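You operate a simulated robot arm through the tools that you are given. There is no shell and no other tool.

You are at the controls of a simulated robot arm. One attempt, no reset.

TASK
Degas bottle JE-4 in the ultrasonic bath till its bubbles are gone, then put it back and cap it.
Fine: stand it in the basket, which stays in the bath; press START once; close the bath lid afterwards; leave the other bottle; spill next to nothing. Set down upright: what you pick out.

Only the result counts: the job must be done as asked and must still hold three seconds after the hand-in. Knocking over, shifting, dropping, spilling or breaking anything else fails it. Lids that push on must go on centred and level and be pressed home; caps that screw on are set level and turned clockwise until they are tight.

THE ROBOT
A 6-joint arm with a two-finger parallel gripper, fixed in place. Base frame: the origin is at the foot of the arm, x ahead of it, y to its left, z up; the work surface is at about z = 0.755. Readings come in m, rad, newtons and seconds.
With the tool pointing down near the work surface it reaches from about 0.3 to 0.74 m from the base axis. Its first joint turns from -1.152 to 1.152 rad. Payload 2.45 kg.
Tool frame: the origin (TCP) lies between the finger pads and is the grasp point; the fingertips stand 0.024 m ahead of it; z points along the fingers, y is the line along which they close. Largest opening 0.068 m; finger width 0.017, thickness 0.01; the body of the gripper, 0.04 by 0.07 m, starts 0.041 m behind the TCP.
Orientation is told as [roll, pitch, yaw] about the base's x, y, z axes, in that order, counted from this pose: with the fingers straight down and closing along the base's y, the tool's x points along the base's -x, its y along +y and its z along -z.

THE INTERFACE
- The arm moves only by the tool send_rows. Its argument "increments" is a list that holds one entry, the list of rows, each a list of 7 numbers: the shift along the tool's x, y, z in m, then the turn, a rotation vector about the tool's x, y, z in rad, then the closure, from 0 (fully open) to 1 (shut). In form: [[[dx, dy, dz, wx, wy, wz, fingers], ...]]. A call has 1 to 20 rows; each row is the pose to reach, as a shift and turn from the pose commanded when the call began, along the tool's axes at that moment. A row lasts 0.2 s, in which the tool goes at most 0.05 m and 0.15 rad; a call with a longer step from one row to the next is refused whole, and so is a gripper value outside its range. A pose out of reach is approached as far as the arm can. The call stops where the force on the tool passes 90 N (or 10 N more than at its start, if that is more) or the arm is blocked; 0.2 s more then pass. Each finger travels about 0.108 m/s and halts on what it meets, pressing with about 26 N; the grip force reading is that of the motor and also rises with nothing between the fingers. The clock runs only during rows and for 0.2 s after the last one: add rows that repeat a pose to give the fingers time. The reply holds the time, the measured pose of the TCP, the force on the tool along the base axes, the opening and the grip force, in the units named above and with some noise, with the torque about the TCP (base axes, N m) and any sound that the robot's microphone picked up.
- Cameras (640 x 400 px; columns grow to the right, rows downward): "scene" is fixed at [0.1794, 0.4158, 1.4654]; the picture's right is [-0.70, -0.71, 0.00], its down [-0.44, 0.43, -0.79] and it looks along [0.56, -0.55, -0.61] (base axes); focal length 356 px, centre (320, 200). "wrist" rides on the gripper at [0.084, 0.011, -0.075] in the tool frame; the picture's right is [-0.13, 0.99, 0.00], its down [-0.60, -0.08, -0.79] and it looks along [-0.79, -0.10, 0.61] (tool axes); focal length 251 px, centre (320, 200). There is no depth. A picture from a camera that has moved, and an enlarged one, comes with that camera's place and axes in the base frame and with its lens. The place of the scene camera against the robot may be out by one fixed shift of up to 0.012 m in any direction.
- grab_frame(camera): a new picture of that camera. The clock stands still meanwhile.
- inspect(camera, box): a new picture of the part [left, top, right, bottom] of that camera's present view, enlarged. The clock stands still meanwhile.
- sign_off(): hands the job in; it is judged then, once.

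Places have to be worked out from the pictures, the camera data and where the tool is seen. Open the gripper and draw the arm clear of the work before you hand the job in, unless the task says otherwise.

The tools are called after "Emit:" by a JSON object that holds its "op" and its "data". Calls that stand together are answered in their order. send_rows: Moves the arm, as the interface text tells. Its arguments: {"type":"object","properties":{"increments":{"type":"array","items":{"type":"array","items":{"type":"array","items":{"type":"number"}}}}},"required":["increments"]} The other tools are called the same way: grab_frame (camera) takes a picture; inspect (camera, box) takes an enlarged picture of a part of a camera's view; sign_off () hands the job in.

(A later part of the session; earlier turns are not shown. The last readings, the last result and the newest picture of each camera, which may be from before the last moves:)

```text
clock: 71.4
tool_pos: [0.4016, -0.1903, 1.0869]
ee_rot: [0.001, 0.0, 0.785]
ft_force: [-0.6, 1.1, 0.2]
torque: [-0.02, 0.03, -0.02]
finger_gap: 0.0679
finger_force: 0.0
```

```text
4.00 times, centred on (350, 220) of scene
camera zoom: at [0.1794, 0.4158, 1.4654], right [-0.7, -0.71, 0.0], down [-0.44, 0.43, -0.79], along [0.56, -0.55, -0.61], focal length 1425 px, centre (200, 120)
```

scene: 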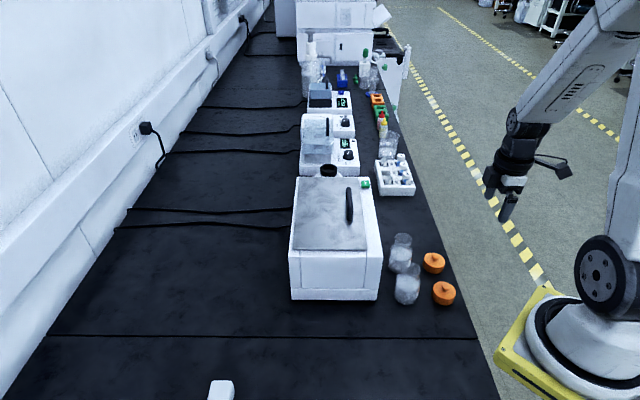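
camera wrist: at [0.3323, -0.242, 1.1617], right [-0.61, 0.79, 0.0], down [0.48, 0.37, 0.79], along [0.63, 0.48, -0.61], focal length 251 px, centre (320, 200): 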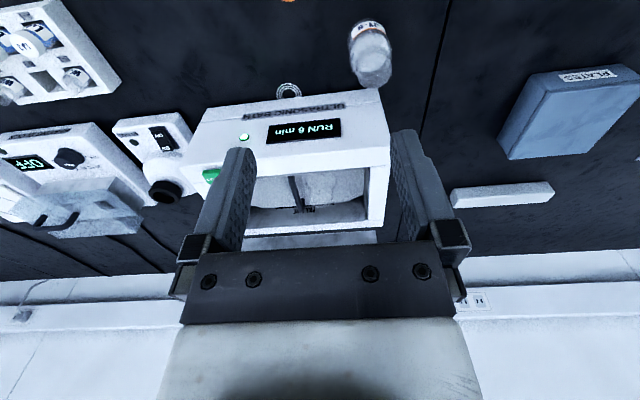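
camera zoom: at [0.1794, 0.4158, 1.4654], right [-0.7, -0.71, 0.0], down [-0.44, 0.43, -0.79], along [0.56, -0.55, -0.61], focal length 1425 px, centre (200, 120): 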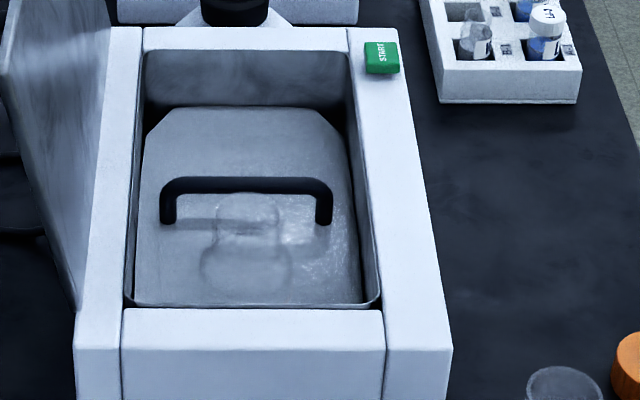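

DONE is displayed and the vibration rings are gone. Returning over the bottle with yaw −45° to fetch it.

Emit:
{"op": "send_rows", "data": {"increments": [[[-0.0225, -0.0023, 0, 0, 0, 0.1427, 0], [-0.0449, -0.0046, 0, 0, 0, 0.2855, 0], [-0.0674, -0.007, 0, 0, 0, 0.4282, 0], [-0.0899, -0.0093, 0, 0, 0, 0.571, 0], [-0.1124, -0.0116, 0.005, 0, 0, 0.7137, 0], [-0.1348, -0.0139, 0.01, 0, 0, 0.8565, 0], [-0.1573, -0.0162, 0.015, 0, 0, 0.9992, 0], [-0.1798, -0.0185, 0.02, 0, 0, 1.142, 0], [-0.2023, -0.0209, 0.025, 0, 0, 1.2847, 0], [-0.2247, -0.0232, 0.03, 0, 0, 1.4275, 0], [-0.2472, -0.0255, 0.035, 0, 0, 1.5702, 0], [-0.2472, -0.0255, 0.035, 0, 0, 1.5702, 0]]]}}

Emit:
{"op": "send_rows", "data": {"increments": [[[0, 0, 0.03, 0, 0, 0, 0], [0, 0, 0.06, 0, 0, 0, 0], [0, 0, 0.085, 0, 0, 0, 0], [0, 0, 0.085, 0, 0, 0, 0]]]}}

Emit:
{"op": "grab_frame", "data": {"camera": "wrist"}}

Emit:
{"op": "inspect", "data": {"camera": "wrist", "box": [240, 0, 420, 160]}}

```text
clock: 74.0
tool_pos: [0.5957, -0.0336, 1.0531]
ee_rot: [0.002, -0.001, -0.786]
ft_force: [1.2, 0.2, -0.3]
torque: [0.0, -0.03, -0.04]
finger_gap: 0.068
finger_force: 0.1
```

```text
clock: 75.0
tool_pos: [0.5932, -0.0332, 0.9673]
ee_rot: [0.001, 0.0, -0.785]
ft_force: [-0.6, -0.6, 0.1]
torque: [-0.03, 0.01, 0.0]
finger_gap: 0.0678
finger_force: 0.1
```

```text
taken
camera wrist: at [0.5416, 0.0352, 1.0413], right [0.79, 0.61, 0.0], down [0.37, -0.48, 0.79], along [0.48, -0.63, -0.61], focal length 251 px, centre (320, 200)
```

wrist: 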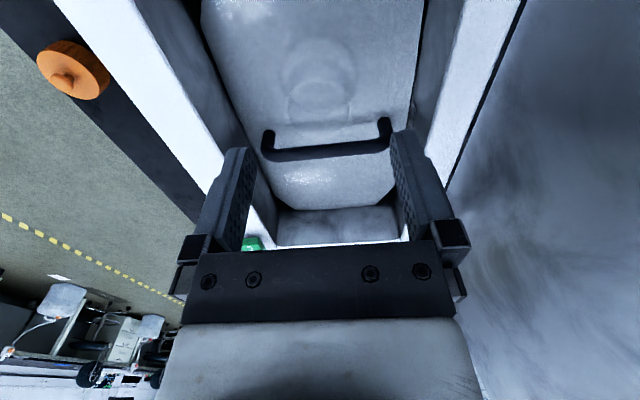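

```text
2.50 times, centred on (330, 80) of wrist
camera zoom: at [0.5416, 0.0352, 1.0413], right [0.79, 0.61, 0.0], down [0.37, -0.48, 0.79], along [0.48, -0.63, -0.61], focal length 629 px, centre (295, 500)
```

zoom: 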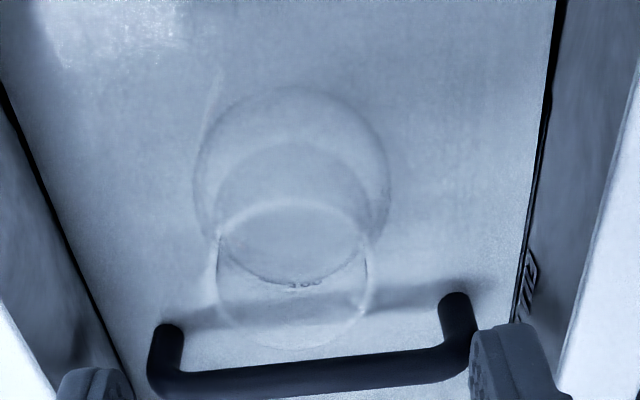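

The bottle's rim is centred under the gripper. Descending to the same grip height (z≈0.912).

Emit:
{"op": "send_rows", "data": {"increments": [[[0, 0, 0.015, 0, 0, 0, 0], [0, 0, 0.03, 0, 0, 0, 0.05], [0, 0, 0.042, 0, 0, 0, 0.1], [0, 0, 0.051, 0, 0, 0, 0.15], [0, 0, 0.055, 0, 0, 0, 0.2], [0, 0, 0.055, 0, 0, 0, 0.2]]]}}

Emit:
{"op": "inspect", "data": {"camera": "wrist", "box": [230, 100, 420, 250]}}

```text
clock: 76.4
tool_pos: [0.5953, -0.0324, 0.9143]
ee_rot: [0.0, 0.0, -0.787]
ft_force: [0.0, 0.7, -0.2]
torque: [0.01, 0.0, 0.01]
finger_gap: 0.0543
finger_force: 0.1
```

```text
2.67 times, centred on (325, 175) of wrist
camera zoom: at [0.5422, 0.0349, 0.9876], right [0.79, 0.61, 0.0], down [0.37, -0.48, 0.79], along [0.48, -0.63, -0.61], focal length 670 px, centre (307, 267)
```

zoom: 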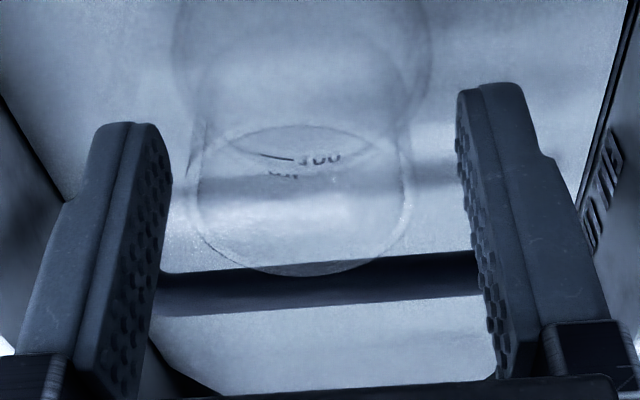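

Same alignment as at the first pick. Lowering 2 mm and closing.

Emit:
{"op": "send_rows", "data": {"increments": [[[0.001, -0.001, 0.002, 0, 0, 0, 0.2], [0.001, -0.001, 0.002, 0, 0, 0, 0.3], [0.001, -0.001, 0.002, 0, 0, 0, 0.38], [0.001, -0.001, 0.002, 0, 0, 0, 0.5], [0.001, -0.001, 0.002, 0, 0, 0, 0.7], [0.001, -0.001, 0.002, 0, 0, 0, 0.7]]]}}

```text
clock: 77.8
tool_pos: [0.5928, -0.0333, 0.9117]
ee_rot: [-0.001, 0.002, -0.786]
ft_force: [0.9, -0.4, 0.9]
torque: [0.02, 0.01, 0.0]
finger_gap: 0.0417
finger_force: 25.9
```

Neck gripped again (41.7 mm). Lifting straight up slowly by 14 cm.

Emit:
{"op": "send_rows", "data": {"increments": [[[0, 0, -0.003, 0, 0, 0, 0.7], [0, 0, -0.008, 0, 0, 0, 0.7], [0, 0, -0.015, 0, 0, 0, 0.7], [0, 0, -0.024, 0, 0, 0, 0.7], [0, 0, -0.035, 0, 0, 0, 0.7], [0, 0, -0.047, 0, 0, 0, 0.7], [0, 0, -0.06, 0, 0, 0, 0.7], [0, 0, -0.073, 0, 0, 0, 0.7], [0, 0, -0.086, 0, 0, 0, 0.7], [0, 0, -0.098, 0, 0, 0, 0.7], [0, 0, -0.109, 0, 0, 0, 0.7], [0, 0, -0.119, 0, 0, 0, 0.7], [0, 0, -0.127, 0, 0, 0, 0.7], [0, 0, -0.133, 0, 0, 0, 0.7], [0, 0, -0.137, 0, 0, 0, 0.7], [0, 0, -0.138, 0, 0, 0, 0.7]]]}}

Emit:
{"op": "inspect", "data": {"camera": "scene", "box": [300, 140, 400, 270]}}

Emit:
{"op": "inspect", "data": {"camera": "wrist", "box": [240, 0, 420, 240]}}

```text
clock: 81.2
tool_pos: [0.5924, -0.0323, 1.0485]
ee_rot: [0.0, 0.0, -0.784]
ft_force: [0.5, 0.2, -2.2]
torque: [-0.01, 0.03, 0.01]
finger_gap: 0.041
finger_force: 26.1
```

```text
3.08 times, centred on (350, 205) of scene
camera zoom: at [0.1794, 0.4158, 1.4654], right [-0.7, -0.71, 0.0], down [-0.44, 0.43, -0.79], along [0.56, -0.55, -0.61], focal length 1096 px, centre (228, 185)
```

zoom: 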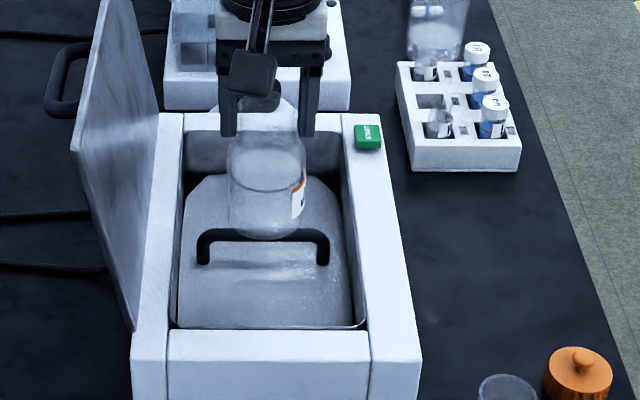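

```text
1.67 times, centred on (330, 120) of wrist
camera zoom: at [0.5401, 0.0357, 1.1233], right [0.79, 0.61, 0.0], down [0.37, -0.48, 0.79], along [0.48, -0.63, -0.61], focal length 419 px, centre (303, 333)
```

zoom: 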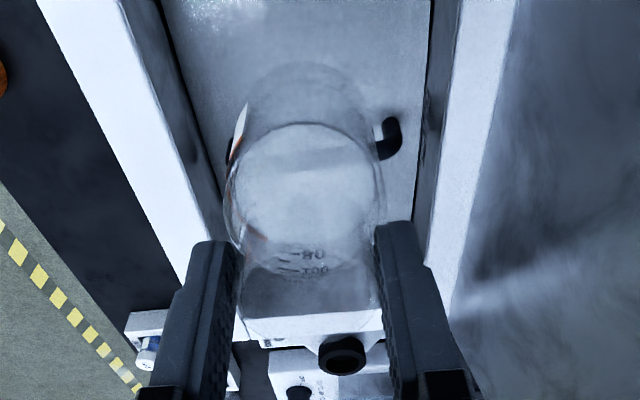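

Emit:
{"op": "inspect", "data": {"camera": "scene", "box": [350, 165, 410, 225]}}

Emit:
{"op": "inspect", "data": {"camera": "scene", "box": [320, 170, 370, 225]}}

```text
6.67 times, centred on (380, 195) of scene
camera zoom: at [0.1794, 0.4158, 1.4654], right [-0.7, -0.71, 0.0], down [-0.44, 0.43, -0.79], along [0.56, -0.55, -0.61], focal length 2374 px, centre (-80, 233)
```

zoom: 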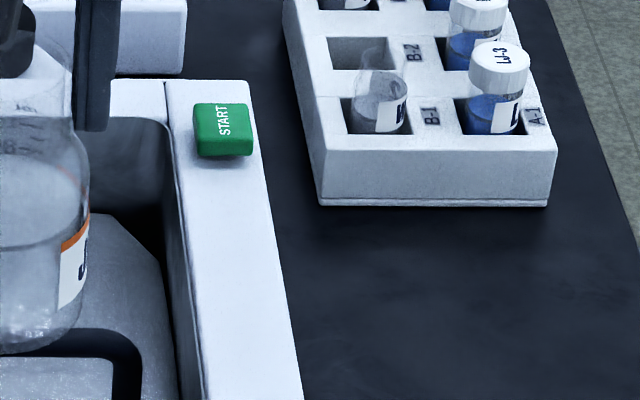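

```text
7.27 times, centred on (345, 198) of scene
camera zoom: at [0.1794, 0.4158, 1.4654], right [-0.7, -0.71, 0.0], down [-0.44, 0.43, -0.79], along [0.56, -0.55, -0.61], focal length 2590 px, centre (138, 218)
```

zoom: 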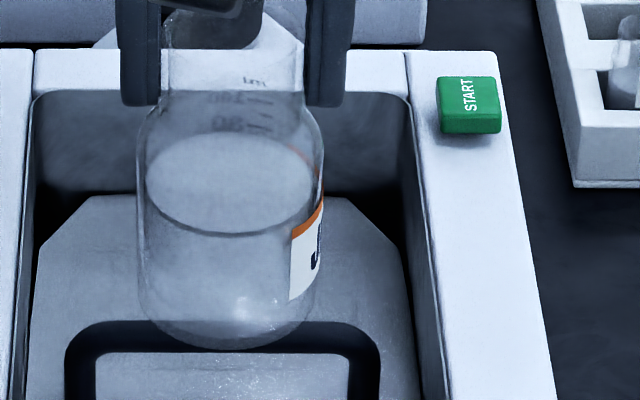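

The liquid is clear — no bubbles left. Carrying it back over its original spot at (0.474,-0.163).

Emit:
{"op": "send_rows", "data": {"increments": [[[-0.0001, -0.003, 0, 0, 0, 0, 0.7], [-0.0004, -0.009, 0, 0, 0, 0, 0.7], [-0.0008, -0.018, 0, 0, 0, 0, 0.7], [-0.0014, -0.03, 0, 0, 0, 0, 0.7], [-0.002, -0.044, 0, 0, 0, 0, 0.7], [-0.0027, -0.059, 0, 0, 0, 0, 0.7], [-0.0034, -0.074, 0, 0, 0, 0, 0.7], [-0.0041, -0.089, 0, 0, 0, 0, 0.7], [-0.0048, -0.104, 0, 0, 0, 0, 0.7], [-0.0055, -0.119, 0, 0, 0, 0, 0.7], [-0.0062, -0.134, 0, 0, 0, 0, 0.7], [-0.0069, -0.147, 0, 0, 0, 0, 0.7], [-0.0076, -0.158, 0, 0, 0, 0, 0.7], [-0.008, -0.167, 0, 0, 0, 0, 0.7], [-0.0084, -0.173, 0, 0, 0, 0, 0.7], [-0.0085, -0.1757, 0, 0, 0, 0, 0.7], [-0.0085, -0.1757, 0, 0, 0, 0, 0.7]]]}}

Emit:
{"op": "inspect", "data": {"camera": "scene", "box": [300, 100, 460, 310]}}

```text
clock: 84.8
tool_pos: [0.4741, -0.1621, 1.0484]
ee_rot: [0.0, 0.0, -0.787]
ft_force: [0.2, -0.5, -2.2]
torque: [0.03, -0.02, -0.01]
finger_gap: 0.0416
finger_force: 25.9
```

```text
1.90 times, centred on (380, 205) of scene
camera zoom: at [0.1794, 0.4157, 1.4654], right [-0.7, -0.71, 0.0], down [-0.44, 0.43, -0.79], along [0.56, -0.55, -0.61], focal length 678 px, centre (206, 190)
```

zoom: 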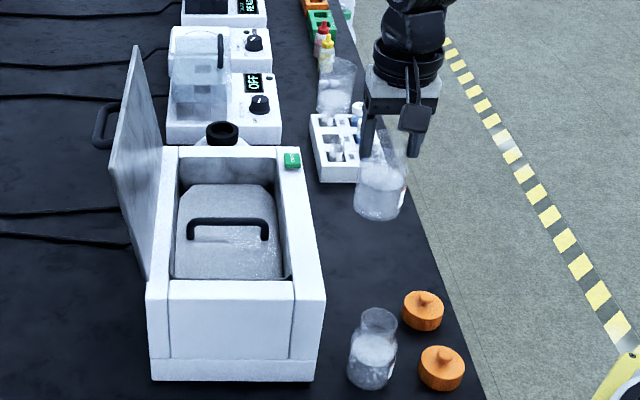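

In the same position as at the first lift. Lowering to ~1 cm above the bench.

Emit:
{"op": "send_rows", "data": {"increments": [[[0, 0, 0.003, 0, 0, 0, 0.7], [0, 0, 0.01, 0, 0, 0, 0.7], [0, 0, 0.02, 0, 0, 0, 0.7], [0, 0, 0.033, 0, 0, 0, 0.7], [0, 0, 0.048, 0, 0, 0, 0.7], [0, 0, 0.064, 0, 0, 0, 0.7], [0, 0, 0.081, 0, 0, 0, 0.7], [0, 0, 0.098, 0, 0, 0, 0.7], [0, 0, 0.115, 0, 0, 0, 0.7], [0, 0, 0.131, 0, 0, 0, 0.7], [0, 0, 0.146, 0, 0, 0, 0.7], [0, 0, 0.159, 0, 0, 0, 0.7], [0, 0, 0.169, 0, 0, 0, 0.7], [0, 0, 0.177, 0, 0, 0, 0.7], [0, 0, 0.182, 0, 0, 0, 0.7], [0, 0, 0.182, 0, 0, 0, 0.7]]]}}

Emit:
{"op": "send_rows", "data": {"increments": [[[0, 0, 0.0015, 0, 0, 0, 0.7], [0, 0, 0.003, 0, 0, 0, 0.7], [0, 0, 0.0045, 0, 0, 0, 0.7], [0, 0, 0.006, 0, 0, 0, 0.7], [0, 0, 0.0075, 0, 0, 0, 0.7], [0, 0, 0.0075, 0, 0, 0, 0.7]]]}}

```text
clock: 88.2
tool_pos: [0.4752, -0.1628, 0.8676]
ee_rot: [0.0, 0.0, -0.785]
ft_force: [-0.2, 0.2, -2.0]
torque: [-0.01, -0.01, 0.01]
finger_gap: 0.041
finger_force: 26.2
```

```text
clock: 89.6
tool_pos: [0.4753, -0.1636, 0.8583]
ee_rot: [-0.001, 0.001, -0.786]
ft_force: [-0.6, 0.3, -1.7]
torque: [-0.02, 0.04, 0.01]
finger_gap: 0.0412
finger_force: 25.5
```

Not yet touching; continuing in 1 mm steps.

Emit:
{"op": "send_rows", "data": {"increments": [[[0, 0, 0.001, 0, 0, 0, 0.7], [0, 0, 0.002, 0, 0, 0, 0.7], [0, 0, 0.003, 0, 0, 0, 0.7], [0, 0, 0.003, 0, 0, 0, 0.7]]]}}

```text
clock: 90.6
tool_pos: [0.4739, -0.1632, 0.8584]
ee_rot: [0.0, -0.002, -0.784]
ft_force: [-5.8, -0.3, 17.9]
torque: [-0.2, 0.26, -0.03]
finger_gap: 0.0417
finger_force: 25.6
```

Contact with the bench (≈18 N). Easing off 1.5 mm and releasing.

Emit:
{"op": "send_rows", "data": {"increments": [[[0, 0, -0.0015, 0, 0, 0, 0.6], [0, 0, -0.002, 0, 0, 0, 0.4], [0, 0, -0.002, 0, 0, 0, 0.3], [0, 0, -0.002, 0, 0, 0, 0.2], [0, 0, -0.002, 0, 0, 0, 0.1], [0, 0, -0.002, 0, 0, 0, 0]]]}}

Emit:
{"op": "send_rows", "data": {"increments": [[[0, 0, -0.01, 0, 0, 0, 0], [0, 0, -0.03, 0, 0, 0, 0], [0, 0, -0.06, 0, 0, 0, 0], [0, 0, -0.1, 0, 0, 0, 0], [0, 0, -0.14, 0, 0, 0, 0]]]}}

Emit:
{"op": "inspect", "data": {"camera": "scene", "box": [370, 210, 470, 310]}}

Emit:
{"op": "grab_frame", "data": {"camera": "wrist"}}

```text
clock: 92.0
tool_pos: [0.474, -0.1612, 0.8583]
ee_rot: [0.0, 0.0, -0.785]
ft_force: [-0.3, -0.3, -0.2]
torque: [0.01, -0.02, 0.01]
finger_gap: 0.0679
finger_force: 0.1
```

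```text
clock: 93.2
tool_pos: [0.4734, -0.1625, 1.0001]
ee_rot: [-0.002, 0.0, -0.787]
ft_force: [0.2, 0.8, 0.4]
torque: [-0.03, 0.0, 0.0]
finger_gap: 0.0681
finger_force: 0.2
```

```text
4.00 times, centred on (420, 260) of scene
camera zoom: at [0.1794, 0.4158, 1.4654], right [-0.7, -0.71, 0.0], down [-0.44, 0.43, -0.79], along [0.56, -0.55, -0.61], focal length 1425 px, centre (-80, -40)
```

zoom: 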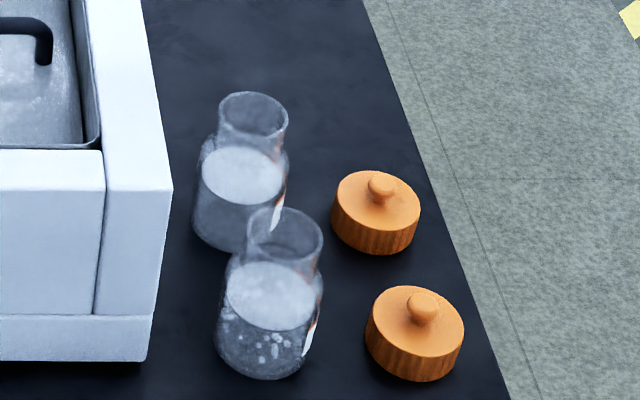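

```text
taken
camera wrist: at [0.4217, -0.0954, 1.0741], right [0.79, 0.61, 0.0], down [0.37, -0.48, 0.79], along [0.48, -0.63, -0.61], focal length 251 px, centre (320, 200)
```

wrist: 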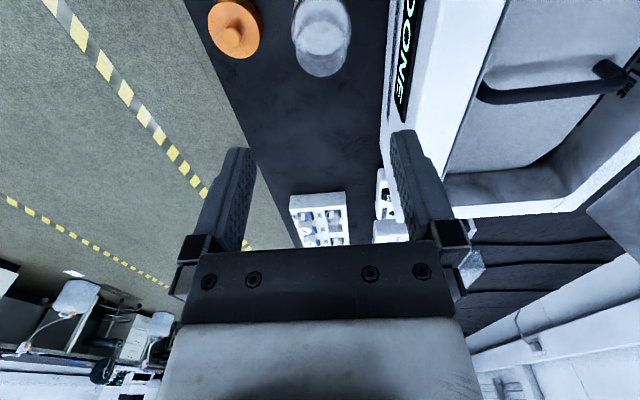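

JE-4 is back, upright and clear. Its cap stands in front of it at about (0.407,-0.233). I'll go over that cap with yaw +45° and examine it.

Emit:
{"op": "send_rows", "data": {"increments": [[[-0.0003, -0.0088, 0, 0, 0, -0.1427, 0], [-0.0006, -0.0175, 0, 0, 0, -0.2855, 0], [-0.0009, -0.0263, 0, 0, 0, -0.4282, 0], [-0.0012, -0.0351, 0.01, 0, 0, -0.571, 0], [-0.0015, -0.0439, 0.02, 0, 0, -0.7137, 0], [-0.0017, -0.0526, 0.03, 0, 0, -0.8565, 0], [-0.002, -0.0614, 0.04, 0, 0, -0.9992, 0], [-0.0023, -0.0702, 0.05, 0, 0, -1.142, 0], [-0.0026, -0.079, 0.06, 0, 0, -1.2847, 0], [-0.0029, -0.0877, 0.07, 0, 0, -1.4275, 0], [-0.0032, -0.0965, 0.08, 0, 0, -1.5702, 0], [-0.0032, -0.0965, 0.08, 0, 0, -1.5702, 0]]]}}

Emit:
{"op": "grab_frame", "data": {"camera": "wrist"}}

Emit:
{"op": "inspect", "data": {"camera": "wrist", "box": [220, 0, 420, 170]}}

```text
clock: 95.8
tool_pos: [0.4085, -0.2324, 0.9193]
ee_rot: [0.0, -0.002, 0.787]
ft_force: [-0.2, -0.7, -0.4]
torque: [0.0, 0.03, -0.01]
finger_gap: 0.068
finger_force: 0.1
```

```text
taken
camera wrist: at [0.3407, -0.2841, 0.9929], right [-0.61, 0.79, 0.0], down [0.48, 0.37, 0.79], along [0.63, 0.48, -0.61], focal length 251 px, centre (320, 200)
```

wrist: 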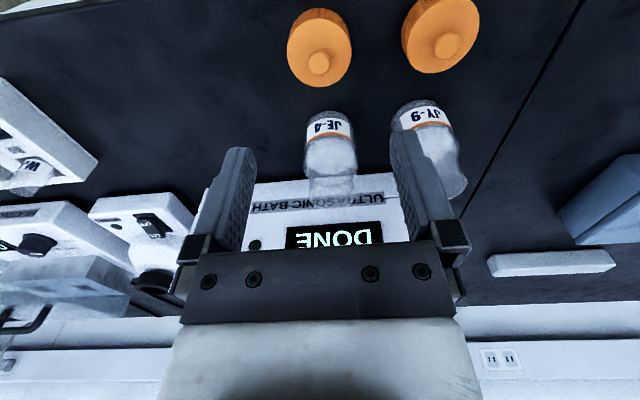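

```text
2.35 times, centred on (320, 85) of wrist
camera zoom: at [0.3407, -0.2841, 0.9929], right [-0.61, 0.79, 0.0], down [0.48, 0.37, 0.79], along [0.63, 0.48, -0.61], focal length 592 px, centre (320, 471)
```

zoom: 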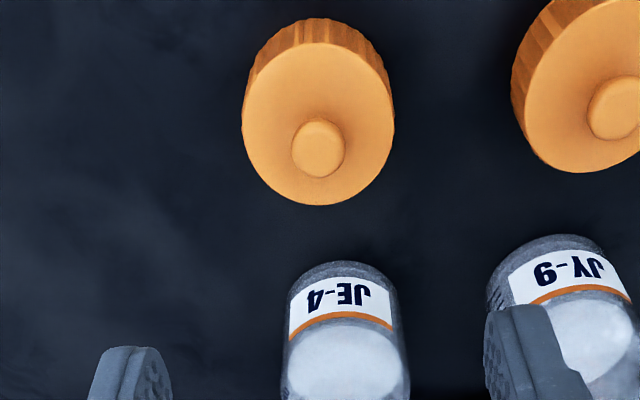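

The cap (Ø≈53 mm ribbed skirt, knob on top) is centred under the tool within ~2 mm. To have a long clockwise stroke later, I'll try turning the tool counter-clockwise to yaw +135° before gripping.

Emit:
{"op": "send_rows", "data": {"increments": [[[0, 0, 0, 0, 0, -0.1427, 0], [0, 0, 0, 0, 0, -0.2855, 0], [0, 0, 0, 0, 0, -0.4282, 0], [0, 0, 0, 0, 0, -0.571, 0], [0, 0, 0, 0, 0, -0.7137, 0], [0, 0, 0, 0, 0, -0.8565, 0], [0, 0, 0, 0, 0, -0.9992, 0], [0, 0, 0, 0, 0, -1.142, 0], [0, 0, 0, 0, 0, -1.2847, 0], [0, 0, 0, 0, 0, -1.4275, 0], [0, 0, 0, 0, 0, -1.5702, 0], [0, 0, 0, 0, 0, -1.5702, 0]]]}}

Emit:
{"op": "grab_frame", "data": {"camera": "wrist"}}

```text
clock: 98.4
tool_pos: [0.4084, -0.2333, 0.9186]
ee_rot: [0.003, 0.001, 2.356]
ft_force: [-0.3, 0.4, 0.6]
torque: [0.0, 0.0, -0.02]
finger_gap: 0.0681
finger_force: 0.1
```

```text
taken
camera wrist: at [0.4597, -0.2999, 0.9931], right [-0.79, -0.61, 0.0], down [-0.37, 0.48, 0.79], along [-0.48, 0.63, -0.61], focal length 251 px, centre (320, 200)
```

wrist: 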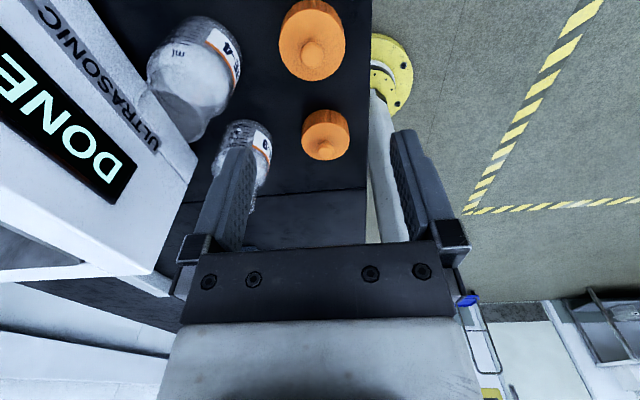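

Yaw 135° works. Zooming on the cap from here to refine its centre.

Emit:
{"op": "inspect", "data": {"camera": "wrist", "box": [240, 0, 400, 110]}}

```text
3.64 times, centred on (320, 55) of wrist
camera zoom: at [0.4597, -0.2999, 0.9931], right [-0.79, -0.61, 0.0], down [-0.37, 0.48, 0.79], along [-0.48, 0.63, -0.61], focal length 914 px, centre (320, 727)
```

zoom: 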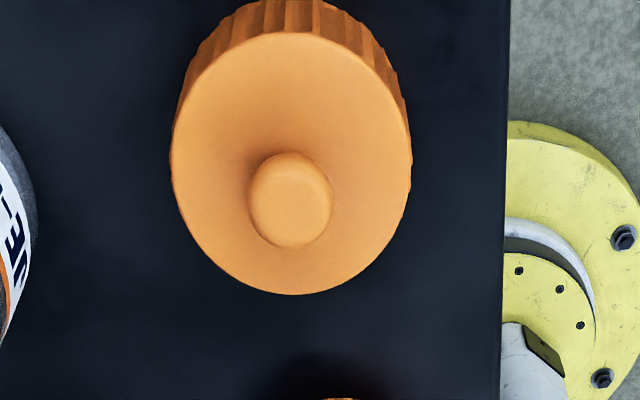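

The two views agree if the cap top is at z≈0.770: cap centre lies +6 mm in p and +1 mm in q from the tool axis. I'll correct and descend to z≈0.82 to check the finger clearance.

Emit:
{"op": "send_rows", "data": {"increments": [[[0.0008, -0.003, 0.02, 0, 0, 0, 0], [0.0008, -0.006, 0.05, 0, 0, 0, 0], [0.0008, -0.006, 0.08, 0, 0, 0, 0], [0.0008, -0.006, 0.1, 0, 0, 0, 0], [0.0008, -0.006, 0.1, 0, 0, 0, 0]]]}}

Emit:
{"op": "grab_frame", "data": {"camera": "wrist"}}

Emit:
{"op": "inspect", "data": {"camera": "scene", "box": [380, 210, 470, 310]}}

```text
clock: 99.6
tool_pos: [0.4117, -0.2301, 0.8185]
ee_rot: [0.001, 0.0, 2.357]
ft_force: [-1.2, 0.6, -0.7]
torque: [0.03, 0.01, 0.03]
finger_gap: 0.0681
finger_force: 0.0
```

```text
taken
camera wrist: at [0.4639, -0.2956, 0.8919], right [-0.79, -0.61, 0.0], down [-0.37, 0.48, 0.79], along [-0.48, 0.63, -0.61], focal length 251 px, centre (320, 200)
```

wrist: 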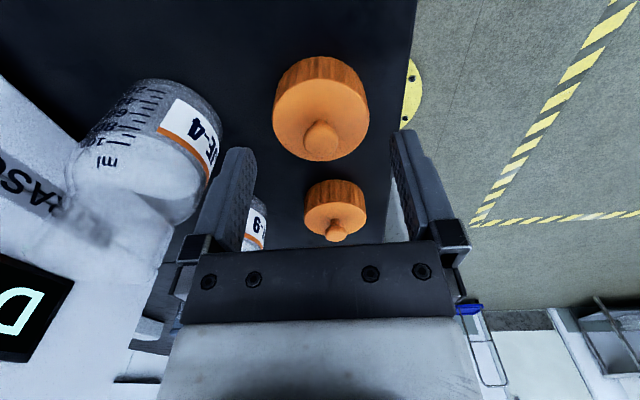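

```text
4.00 times, centred on (425, 260) of scene
camera zoom: at [0.1794, 0.4158, 1.4654], right [-0.7, -0.71, 0.0], down [-0.44, 0.43, -0.79], along [0.56, -0.55, -0.61], focal length 1425 px, centre (-100, -40)
```

zoom: 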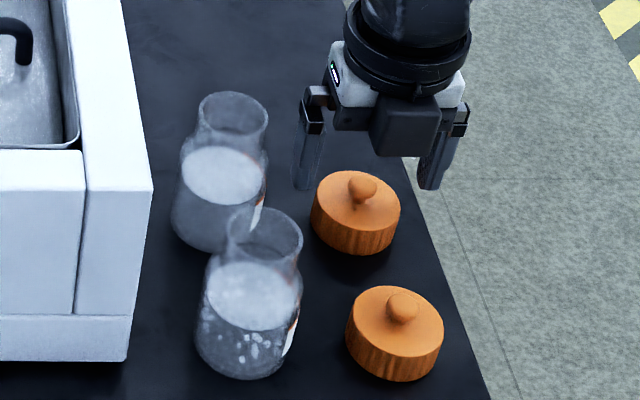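

The cap is centred between the fingers within ~1–3 mm, with ~13 mm clearance to the bottle. Descending to the skirt (TCP z≈0.782).

Emit:
{"op": "send_rows", "data": {"increments": [[[0.0015, 0.0005, 0.012, 0, 0, 0, 0.05], [0.0025, 0.0008, 0.024, 0, 0, 0, 0.05], [0.0025, 0.0008, 0.033, 0, 0, 0, 0.05], [0.0025, 0.0008, 0.0365, 0, 0, 0, 0.05], [0.0025, 0.0008, 0.0365, 0, 0, 0, 0.05]]]}}

Emit:
{"op": "grab_frame", "data": {"camera": "wrist"}}

Emit:
{"op": "inspect", "data": {"camera": "scene", "box": [380, 210, 470, 310]}}

```text
clock: 100.8
tool_pos: [0.4156, -0.2318, 0.7814]
ee_rot: [0.0, 0.0, 2.356]
ft_force: [0.4, 0.4, -0.1]
torque: [-0.02, 0.02, 0.01]
finger_gap: 0.0642
finger_force: 0.0
```

```text
taken
camera wrist: at [0.4656, -0.2983, 0.8562], right [-0.79, -0.61, 0.0], down [-0.37, 0.48, 0.79], along [-0.48, 0.63, -0.61], focal length 251 px, centre (320, 200)
```

wrist: 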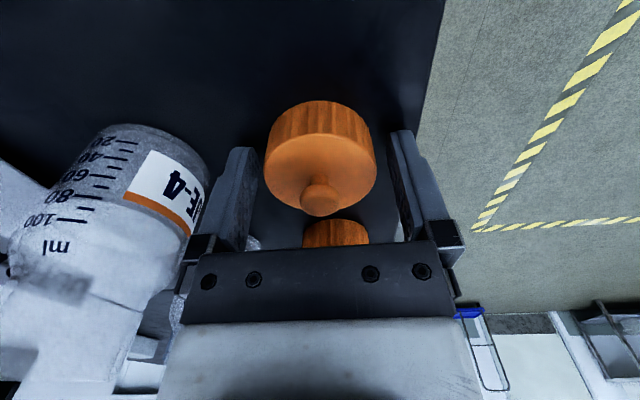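

```text
4.00 times, centred on (425, 260) of scene
camera zoom: at [0.1794, 0.4158, 1.4654], right [-0.7, -0.71, 0.0], down [-0.44, 0.43, -0.79], along [0.56, -0.55, -0.61], focal length 1425 px, centre (-100, -40)
```

zoom: 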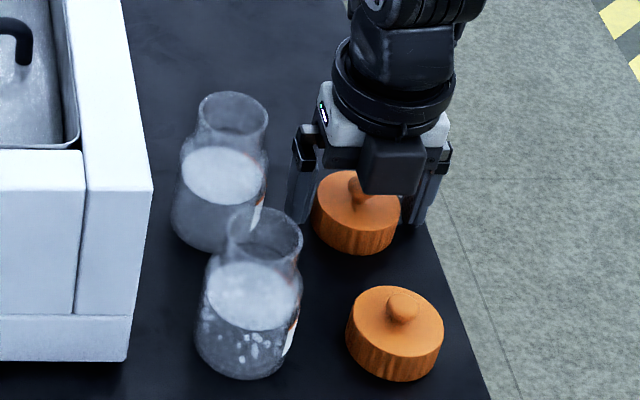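

The cap is centred between the fingers. First pinch (across p) to centre it, then I'll open and rotate to pinch across q.

Emit:
{"op": "send_rows", "data": {"increments": [[[0, 0, 0, 0, 0, 0, 0.12], [0, 0, 0, 0, 0, 0, 0.18], [0, 0, 0, 0, 0, 0, 0.24], [0, 0, 0, 0, 0, 0, 0.3], [0, 0, 0, 0, 0, 0, 0.3]]]}}

```text
clock: 102.0
tool_pos: [0.4151, -0.2313, 0.7817]
ee_rot: [0.0, 0.0, 2.356]
ft_force: [-0.2, 0.3, -0.4]
torque: [-0.01, -0.01, 0.0]
finger_gap: 0.0504
finger_force: 26.0
```

Cap diameter 50 mm. Opening, turning in place to yaw 45°, and pinching across q.

Emit:
{"op": "send_rows", "data": {"increments": [[[0, 0, 0, 0, 0, 0, 0.05], [0, 0, 0, 0, 0, 0, 0.03], [0, 0, 0, 0, 0, 0.1427, 0.03], [0, 0, 0, 0, 0, 0.2855, 0.03], [0, 0, 0, 0, 0, 0.4282, 0.03], [0, 0, 0, 0, 0, 0.571, 0.03], [0, 0, 0, 0, 0, 0.7137, 0.03], [0, 0, 0, 0, 0, 0.8565, 0.03], [0, 0, 0, 0, 0, 0.9992, 0.03], [0, 0, 0, 0, 0, 1.142, 0.03], [0, 0, 0, 0, 0, 1.2847, 0.03], [0, 0, 0, 0, 0, 1.4275, 0.03], [0, 0, 0, 0, 0, 1.5702, 0.03], [0, 0, 0, 0, 0, 1.5702, 0.1], [0, 0, 0, 0, 0, 1.5702, 0.18], [0, 0, 0, 0, 0, 1.5702, 0.25], [0, 0, 0, 0, 0, 1.5702, 0.3], [0, 0, 0, 0, 0, 1.5702, 0.3]]]}}

Emit:
{"op": "grab_frame", "data": {"camera": "wrist"}}

```text
clock: 105.8
tool_pos: [0.4157, -0.2331, 0.7822]
ee_rot: [0.001, -0.001, 0.786]
ft_force: [0.2, 0.5, 0.2]
torque: [0.0, 0.01, 0.01]
finger_gap: 0.0502
finger_force: 25.9
```

```text
taken
camera wrist: at [0.3471, -0.2833, 0.8561], right [-0.61, 0.79, 0.0], down [0.48, 0.37, 0.79], along [0.63, 0.48, -0.61], focal length 251 px, centre (320, 200)
```

wrist: 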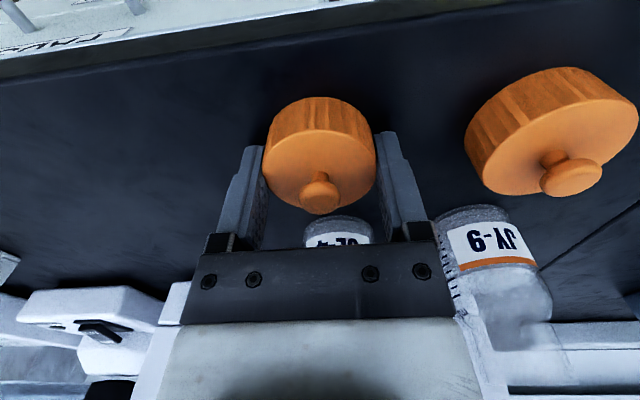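

The cap is centred and gripped. Before carrying it I want the bottle's exact centre along q too, so I'll leave the cap here, and go hover over JE-4 with yaw 45°.

Emit:
{"op": "send_rows", "data": {"increments": [[[0, 0, 0, 0, 0, 0, 0.1], [0, 0, 0, 0, 0, 0, 0], [0, 0, -0.03, 0, 0, 0, 0], [0, 0, -0.07, 0, 0, 0, 0], [0, 0, -0.11, 0, 0, 0, 0], [0, 0, -0.13, 0, 0, 0, 0], [-0.03, 0.002, -0.13, 0, 0, 0, 0], [-0.06, 0.0045, -0.13, 0, 0, 0, 0], [-0.0913, 0.0065, -0.13, 0, 0, 0, 0], [-0.0913, 0.0065, -0.13, 0, 0, 0, 0]]]}}

Emit:
{"op": "grab_frame", "data": {"camera": "wrist"}}

Emit:
{"op": "inspect", "data": {"camera": "wrist", "box": [240, 0, 420, 160]}}

```text
clock: 108.0
tool_pos: [0.4755, -0.162, 0.9126]
ee_rot: [-0.002, 0.0, 0.785]
ft_force: [-0.2, 0.7, 0.9]
torque: [0.02, 0.0, 0.0]
finger_gap: 0.0681
finger_force: 0.0
```

```text
taken
camera wrist: at [0.4066, -0.2139, 0.9868], right [-0.61, 0.79, 0.0], down [0.48, 0.37, 0.79], along [0.63, 0.48, -0.61], focal length 251 px, centre (320, 200)
```

wrist: 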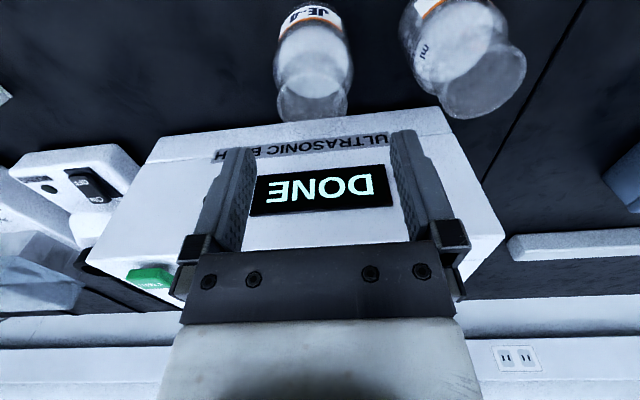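

```text
2.50 times, centred on (330, 80) of wrist
camera zoom: at [0.4066, -0.2139, 0.9868], right [-0.61, 0.79, 0.0], down [0.48, 0.37, 0.79], along [0.63, 0.48, -0.61], focal length 629 px, centre (295, 500)
```

zoom: 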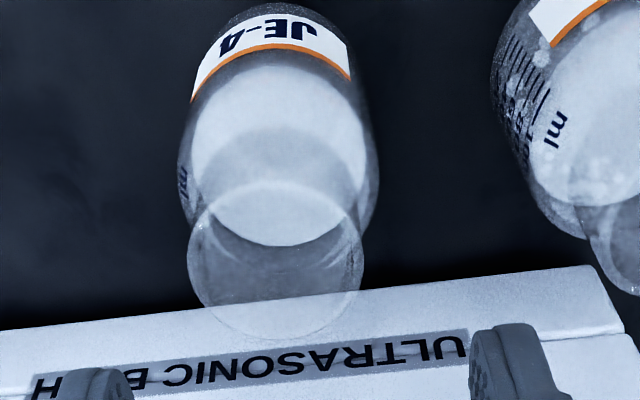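

From this yaw the neck is 4.3 mm off along q. I'll shift accordingly and lower around the neck to confirm with a gentle pinch.

Emit:
{"op": "send_rows", "data": {"increments": [[[0, -0.0043, 0, 0, 0, 0, 0], [0, -0.0043, 0.015, 0, 0, 0, 0], [0, -0.0043, 0.03, 0, 0, 0, 0], [0, -0.0043, 0.044, 0, 0, 0, 0.1], [0, -0.0043, 0.052, 0, 0, 0, 0.2], [0, -0.0043, 0.052, 0, 0, 0, 0.3], [0, -0.0043, 0.052, 0, 0, 0, 0.3]]]}}

Emit:
{"op": "inspect", "data": {"camera": "wrist", "box": [230, 100, 420, 250]}}

```text
clock: 109.6
tool_pos: [0.4775, -0.1659, 0.8618]
ee_rot: [0.0, 0.0, 0.785]
ft_force: [-0.6, -0.5, -0.9]
torque: [-0.02, 0.01, 0.02]
finger_gap: 0.0477
finger_force: 0.1
```

```text
2.67 times, centred on (325, 175) of wrist
camera zoom: at [0.4094, -0.2177, 0.9351], right [-0.61, 0.79, 0.0], down [0.48, 0.37, 0.79], along [0.63, 0.48, -0.61], focal length 670 px, centre (307, 267)
```

zoom: 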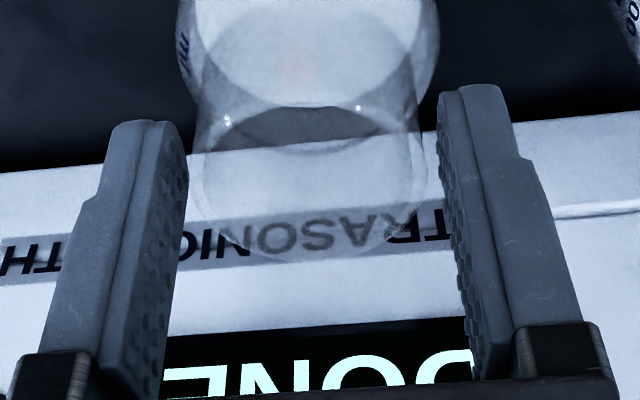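

Centred within ~0.5 mm. A brief pinch to confirm, then opening.

Emit:
{"op": "send_rows", "data": {"increments": [[[0, 0, 0, 0, 0, 0, 0.34], [0, 0, 0, 0, 0, 0, 0.37], [0, 0, 0, 0, 0, 0, 0.4], [0, 0, 0, 0, 0, 0, 0.42]]]}}

Emit:
{"op": "send_rows", "data": {"increments": [[[0, 0, 0, 0, 0, 0, 0.3], [0, 0, 0, 0, 0, 0, 0.2], [0, 0, 0, 0, 0, 0, 0.1], [0, 0, 0, 0, 0, 0, 0]]]}}

```text
clock: 110.6
tool_pos: [0.4777, -0.1682, 0.8611]
ee_rot: [0.0, 0.001, 0.786]
ft_force: [-1.7, 0.4, 0.7]
torque: [0.06, 0.09, 0.02]
finger_gap: 0.0413
finger_force: 25.8
```

```text
clock: 111.6
tool_pos: [0.4769, -0.1674, 0.8604]
ee_rot: [0.001, -0.001, 0.787]
ft_force: [-0.6, -0.3, -0.1]
torque: [0.01, 0.01, 0.02]
finger_gap: 0.0681
finger_force: 0.0
```

Neck confirmed (41.3 mm) at this position. Going back to the cap by the exact reverse path and gripping it.

Emit:
{"op": "send_rows", "data": {"increments": [[[0, 0, -0.03, 0, 0, 0, 0], [0, 0, -0.06, 0, 0, 0, 0], [0.03, -0.0007, -0.06, 0, 0, 0, 0], [0.06, -0.0015, -0.06, 0, 0, 0, 0], [0.0913, -0.0022, -0.06, 0, 0, 0, 0], [0.0913, -0.0022, -0.03, 0, 0, 0, 0], [0.0913, -0.0022, 0, 0, 0, 0, 0], [0.0913, -0.0022, 0.03, 0, 0, 0, 0], [0.0913, -0.0022, 0.055, 0, 0, 0, 0], [0.0913, -0.0022, 0.072, 0, 0, 0, 0], [0.0913, -0.0022, 0.078, 0, 0, 0, 0], [0.0913, -0.0022, 0.078, 0, 0, 0, 0.1], [0.0913, -0.0022, 0.078, 0, 0, 0, 0.2], [0.0913, -0.0022, 0.078, 0, 0, 0, 0.3], [0.0913, -0.0022, 0.078, 0, 0, 0, 0.5], [0.0913, -0.0022, 0.078, 0, 0, 0, 0.5]]]}}

Emit:
{"op": "grab_frame", "data": {"camera": "wrist"}}

```text
clock: 115.0
tool_pos: [0.415, -0.233, 0.7826]
ee_rot: [0.0, 0.0, 0.786]
ft_force: [-0.1, 0.2, -0.4]
torque: [-0.01, 0.0, 0.03]
finger_gap: 0.0503
finger_force: 26.6
```

```text
taken
camera wrist: at [0.3464, -0.283, 0.8564], right [-0.61, 0.79, 0.0], down [0.48, 0.37, 0.79], along [0.63, 0.48, -0.61], focal length 251 px, centre (320, 200)
```

wrist: 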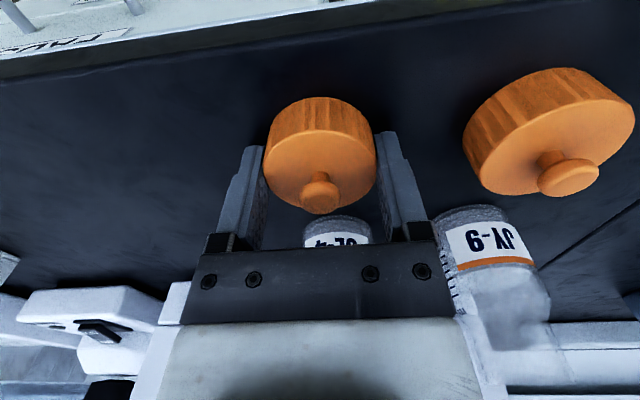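

Cap gripped. Lifting it, carrying it over the bottle and turning to yaw 135° (to leave a long clockwise stroke).

Emit:
{"op": "send_rows", "data": {"increments": [[[0, 0, -0.01, 0, 0, 0, 0.5], [0, 0, -0.03, 0, 0, 0, 0.5], [0, 0, -0.06, 0, 0, 0, 0.5], [0, 0, -0.1, 0, 0, 0, 0.5], [0, 0, -0.13, 0, 0, 0, 0.5], [-0.015, 0.0004, -0.145, 0, 0, -0.1427, 0.5], [-0.03, 0.0008, -0.145, 0, 0, -0.2855, 0.5], [-0.045, 0.0011, -0.145, 0, 0, -0.4282, 0.5], [-0.06, 0.0015, -0.145, 0, 0, -0.571, 0.5], [-0.075, 0.0018, -0.145, 0, 0, -0.7137, 0.5], [-0.085, 0.002, -0.145, 0, 0, -0.8565, 0.5], [-0.0913, 0.0022, -0.145, 0, 0, -0.9992, 0.5], [-0.0913, 0.0022, -0.145, 0, 0, -1.142, 0.5], [-0.0913, 0.0022, -0.145, 0, 0, -1.2847, 0.5], [-0.0913, 0.0022, -0.145, 0, 0, -1.4275, 0.5], [-0.0913, 0.0022, -0.145, 0, 0, -1.5702, 0.5], [-0.0913, 0.0022, -0.145, 0, 0, -1.5702, 0.5]]]}}

Emit:
{"op": "grab_frame", "data": {"camera": "wrist"}}

Emit:
{"op": "inspect", "data": {"camera": "scene", "box": [360, 180, 450, 290]}}

```text
clock: 118.6
tool_pos: [0.4766, -0.1671, 0.9275]
ee_rot: [-0.001, -0.001, 2.358]
ft_force: [0.0, -0.2, -0.7]
torque: [0.03, 0.01, 0.01]
finger_gap: 0.0505
finger_force: 26.1
```

```text
taken
camera wrist: at [0.528, -0.2328, 1.0012], right [-0.79, -0.61, 0.0], down [-0.37, 0.48, 0.79], along [-0.48, 0.63, -0.61], focal length 251 px, centre (320, 200)
```

wrist: 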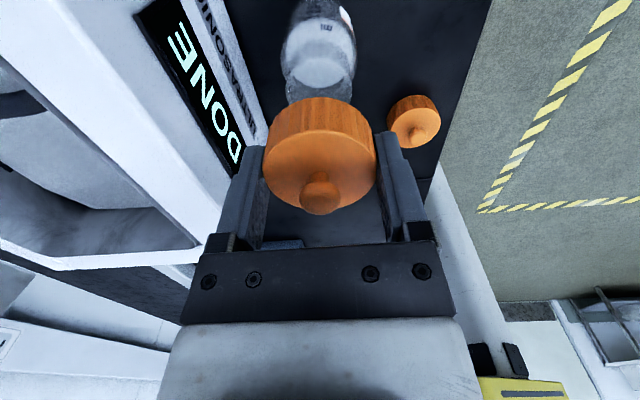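

```text
3.64 times, centred on (405, 235) of scene
camera zoom: at [0.1794, 0.4158, 1.4654], right [-0.7, -0.71, 0.0], down [-0.44, 0.43, -0.79], along [0.56, -0.55, -0.61], focal length 1295 px, centre (11, 73)
```

zoom: 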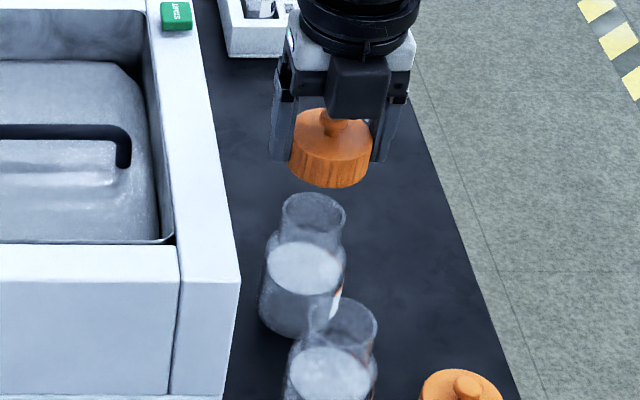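

The cap is aligned over the neck (bottle axis within ~1 mm). Lowering to just above the rim, then slowly.

Emit:
{"op": "send_rows", "data": {"increments": [[[0, 0, 0.01, 0, 0, 0, 0.5], [0, 0, 0.022, 0, 0, 0, 0.5], [0, 0, 0.032, 0, 0, 0, 0.5], [0, 0, 0.038, 0, 0, 0, 0.5], [0, 0, 0.042, 0, 0, 0, 0.5], [0, 0, 0.042, 0, 0, 0, 0.5]]]}}

Emit:
{"op": "inspect", "data": {"camera": "scene", "box": [370, 200, 440, 280]}}

```text
clock: 120.0
tool_pos: [0.4768, -0.1649, 0.8855]
ee_rot: [0.001, 0.0, 2.357]
ft_force: [0.1, 0.7, -0.4]
torque: [-0.02, -0.02, -0.02]
finger_gap: 0.05
finger_force: 25.9
```

```text
5.00 times, centred on (405, 240) of scene
camera zoom: at [0.1794, 0.4158, 1.4654], right [-0.7, -0.71, 0.0], down [-0.44, 0.43, -0.79], along [0.56, -0.55, -0.61], focal length 1781 px, centre (-105, 0)
```

zoom: 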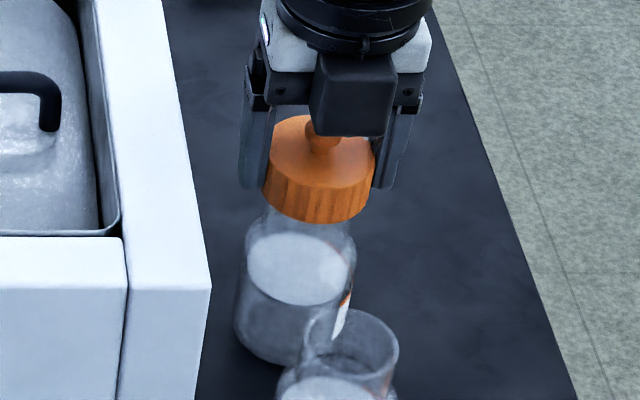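

The cap hovers right above the rim. Lowering in 1 mm steps with force monitoring.

Emit:
{"op": "send_rows", "data": {"increments": [[[0, 0, 0.001, 0, 0, 0, 0.5], [0, 0, 0.002, 0, 0, 0, 0.5], [0, 0, 0.003, 0, 0, 0, 0.5], [0, 0, 0.004, 0, 0, 0, 0.5], [0, 0, 0.005, 0, 0, 0, 0.5], [0, 0, 0.006, 0, 0, 0, 0.5]]]}}

```text
clock: 121.4
tool_pos: [0.4781, -0.1668, 0.879]
ee_rot: [-0.001, 0.001, 2.356]
ft_force: [0.9, 0.6, 0.0]
torque: [0.0, -0.04, -0.02]
finger_gap: 0.0503
finger_force: 26.4
```

Emit:
{"op": "send_rows", "data": {"increments": [[[0, 0, 0.001, 0, 0, 0, 0.5], [0, 0, 0.002, 0, 0, 0, 0.5], [0, 0, 0.003, 0, 0, 0, 0.5], [0, 0, 0.004, 0, 0, 0, 0.5], [0, 0, 0.004, 0, 0, 0, 0.5]]]}}

Emit:
{"op": "inspect", "data": {"camera": "scene", "box": [370, 200, 440, 280]}}

```text
clock: 122.6
tool_pos: [0.4782, -0.1659, 0.8748]
ee_rot: [-0.001, 0.0, 2.355]
ft_force: [0.4, 0.6, -0.5]
torque: [0.0, -0.03, 0.01]
finger_gap: 0.0506
finger_force: 25.8
```

```text
5.00 times, centred on (405, 240) of scene
camera zoom: at [0.1794, 0.4158, 1.4654], right [-0.7, -0.71, 0.0], down [-0.44, 0.43, -0.79], along [0.56, -0.55, -0.61], focal length 1781 px, centre (-105, 0)
```

zoom: 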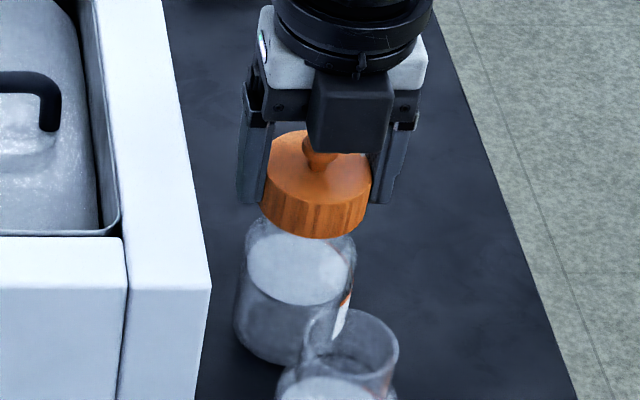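

No contact yet; the skirt is going down around the neck. Continuing in 1 mm steps.

Emit:
{"op": "send_rows", "data": {"increments": [[[0, 0, 0.001, 0, 0, 0, 0.5], [0, 0, 0.002, 0, 0, 0, 0.5], [0, 0, 0.003, 0, 0, 0, 0.5], [0, 0, 0.004, 0, 0, 0, 0.5], [0, 0, 0.004, 0, 0, 0, 0.5]]]}}

```text
clock: 123.8
tool_pos: [0.4786, -0.167, 0.8704]
ee_rot: [0.0, 0.0, 2.356]
ft_force: [-0.4, -0.4, 0.3]
torque: [0.0, 0.02, 0.0]
finger_gap: 0.0502
finger_force: 25.8
```

Emit:
{"op": "send_rows", "data": {"increments": [[[0, 0, 0.001, 0, 0, 0, 0.5], [0, 0, 0.002, 0, 0, 0, 0.5], [0, 0, 0.003, 0, 0, 0, 0.5], [0, 0, 0.003, 0, 0, 0, 0.5]]]}}

Emit:
{"op": "inspect", "data": {"camera": "scene", "box": [370, 200, 440, 280]}}

```text
clock: 124.8
tool_pos: [0.4778, -0.1663, 0.8673]
ee_rot: [-0.001, 0.001, 2.357]
ft_force: [-0.1, 0.8, -0.4]
torque: [0.01, 0.01, -0.01]
finger_gap: 0.0505
finger_force: 25.8
```

```text
5.00 times, centred on (405, 240) of scene
camera zoom: at [0.1794, 0.4158, 1.4654], right [-0.7, -0.71, 0.0], down [-0.44, 0.43, -0.79], along [0.56, -0.55, -0.61], focal length 1781 px, centre (-105, 0)
```

zoom: 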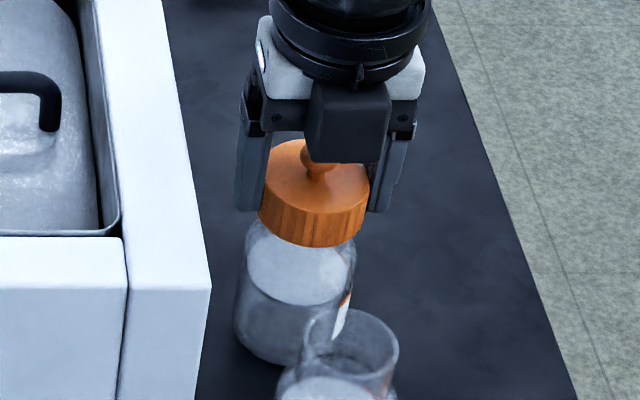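

Still no resistance. Continuing down slowly.

Emit:
{"op": "send_rows", "data": {"increments": [[[0, 0, 0.001, 0, 0, 0, 0.5], [0, 0, 0.002, 0, 0, 0, 0.5], [0, 0, 0.003, 0, 0, 0, 0.5], [0, 0, 0.003, 0, 0, 0, 0.5]]]}}

```text
clock: 125.8
tool_pos: [0.4779, -0.1654, 0.8648]
ee_rot: [0.001, 0.0, 2.355]
ft_force: [-0.5, -0.3, -0.1]
torque: [0.0, -0.01, 0.0]
finger_gap: 0.0504
finger_force: 25.8
```

Emit:
{"op": "send_rows", "data": {"increments": [[[0, 0, 0.001, 0, 0, 0, 0.5], [0, 0, 0.002, 0, 0, 0, 0.5], [0, 0, 0.003, 0, 0, 0, 0.5], [0, 0, 0.003, 0, 0, 0, 0.5]]]}}

```text
clock: 126.8
tool_pos: [0.4786, -0.1659, 0.8631]
ee_rot: [0.0, 0.001, 2.356]
ft_force: [-0.1, 0.3, 0.1]
torque: [-0.02, -0.01, 0.01]
finger_gap: 0.0506
finger_force: 25.9
```

Emit:
{"op": "send_rows", "data": {"increments": [[[0, 0, 0.001, 0, 0, 0, 0.5], [0, 0, 0.002, 0, 0, 0, 0.5], [0, 0, 0.003, 0, 0, 0, 0.5], [0, 0, 0.003, 0, 0, 0, 0.5]]]}}

Emit:
{"op": "inspect", "data": {"camera": "scene", "box": [370, 200, 440, 280]}}

Emit:
{"op": "grab_frame", "data": {"camera": "wrist"}}

```text
clock: 127.8
tool_pos: [0.478, -0.1665, 0.86]
ee_rot: [0.002, 0.001, 2.357]
ft_force: [-0.9, 0.3, -0.5]
torque: [-0.02, 0.01, -0.01]
finger_gap: 0.0507
finger_force: 26.4
```

```text
5.00 times, centred on (405, 240) of scene
camera zoom: at [0.1794, 0.4158, 1.4654], right [-0.7, -0.71, 0.0], down [-0.44, 0.43, -0.79], along [0.56, -0.55, -0.61], focal length 1781 px, centre (-105, 0)
```

zoom: 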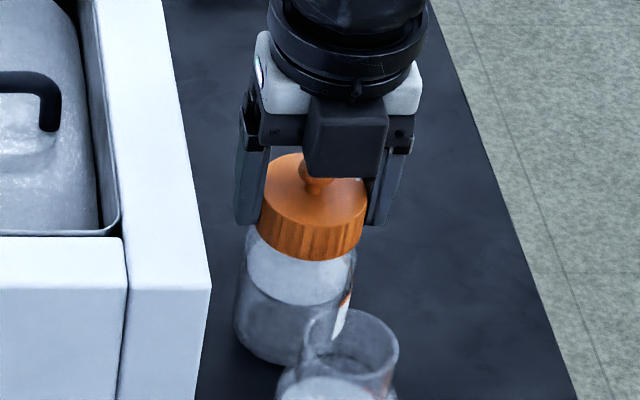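

```text
taken
camera wrist: at [0.5285, -0.233, 0.9335], right [-0.79, -0.61, 0.0], down [-0.37, 0.48, 0.79], along [-0.48, 0.63, -0.61], focal length 251 px, centre (320, 200)
```

wrist: 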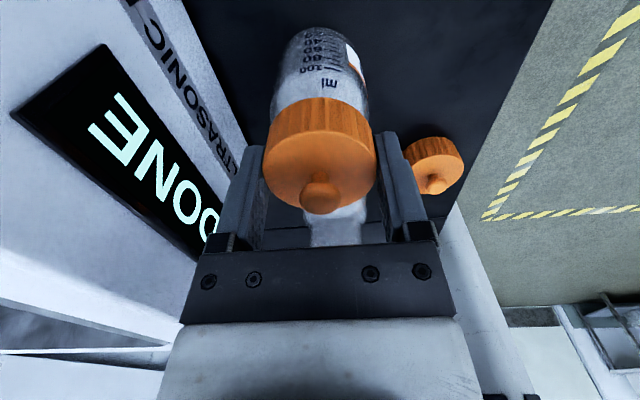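

Still free. Continuing 1 mm at a time until it seats.

Emit:
{"op": "send_rows", "data": {"increments": [[[0, 0, 0.001, 0, 0, 0, 0.5], [0, 0, 0.002, 0, 0, 0, 0.5], [0, 0, 0.002, 0, 0, 0, 0.5]]]}}

```text
clock: 128.6
tool_pos: [0.4788, -0.1658, 0.8582]
ee_rot: [0.0, 0.005, 2.356]
ft_force: [-3.2, 0.3, 26.3]
torque: [0.08, 0.29, -0.03]
finger_gap: 0.0506
finger_force: 25.9
heard: snap
```

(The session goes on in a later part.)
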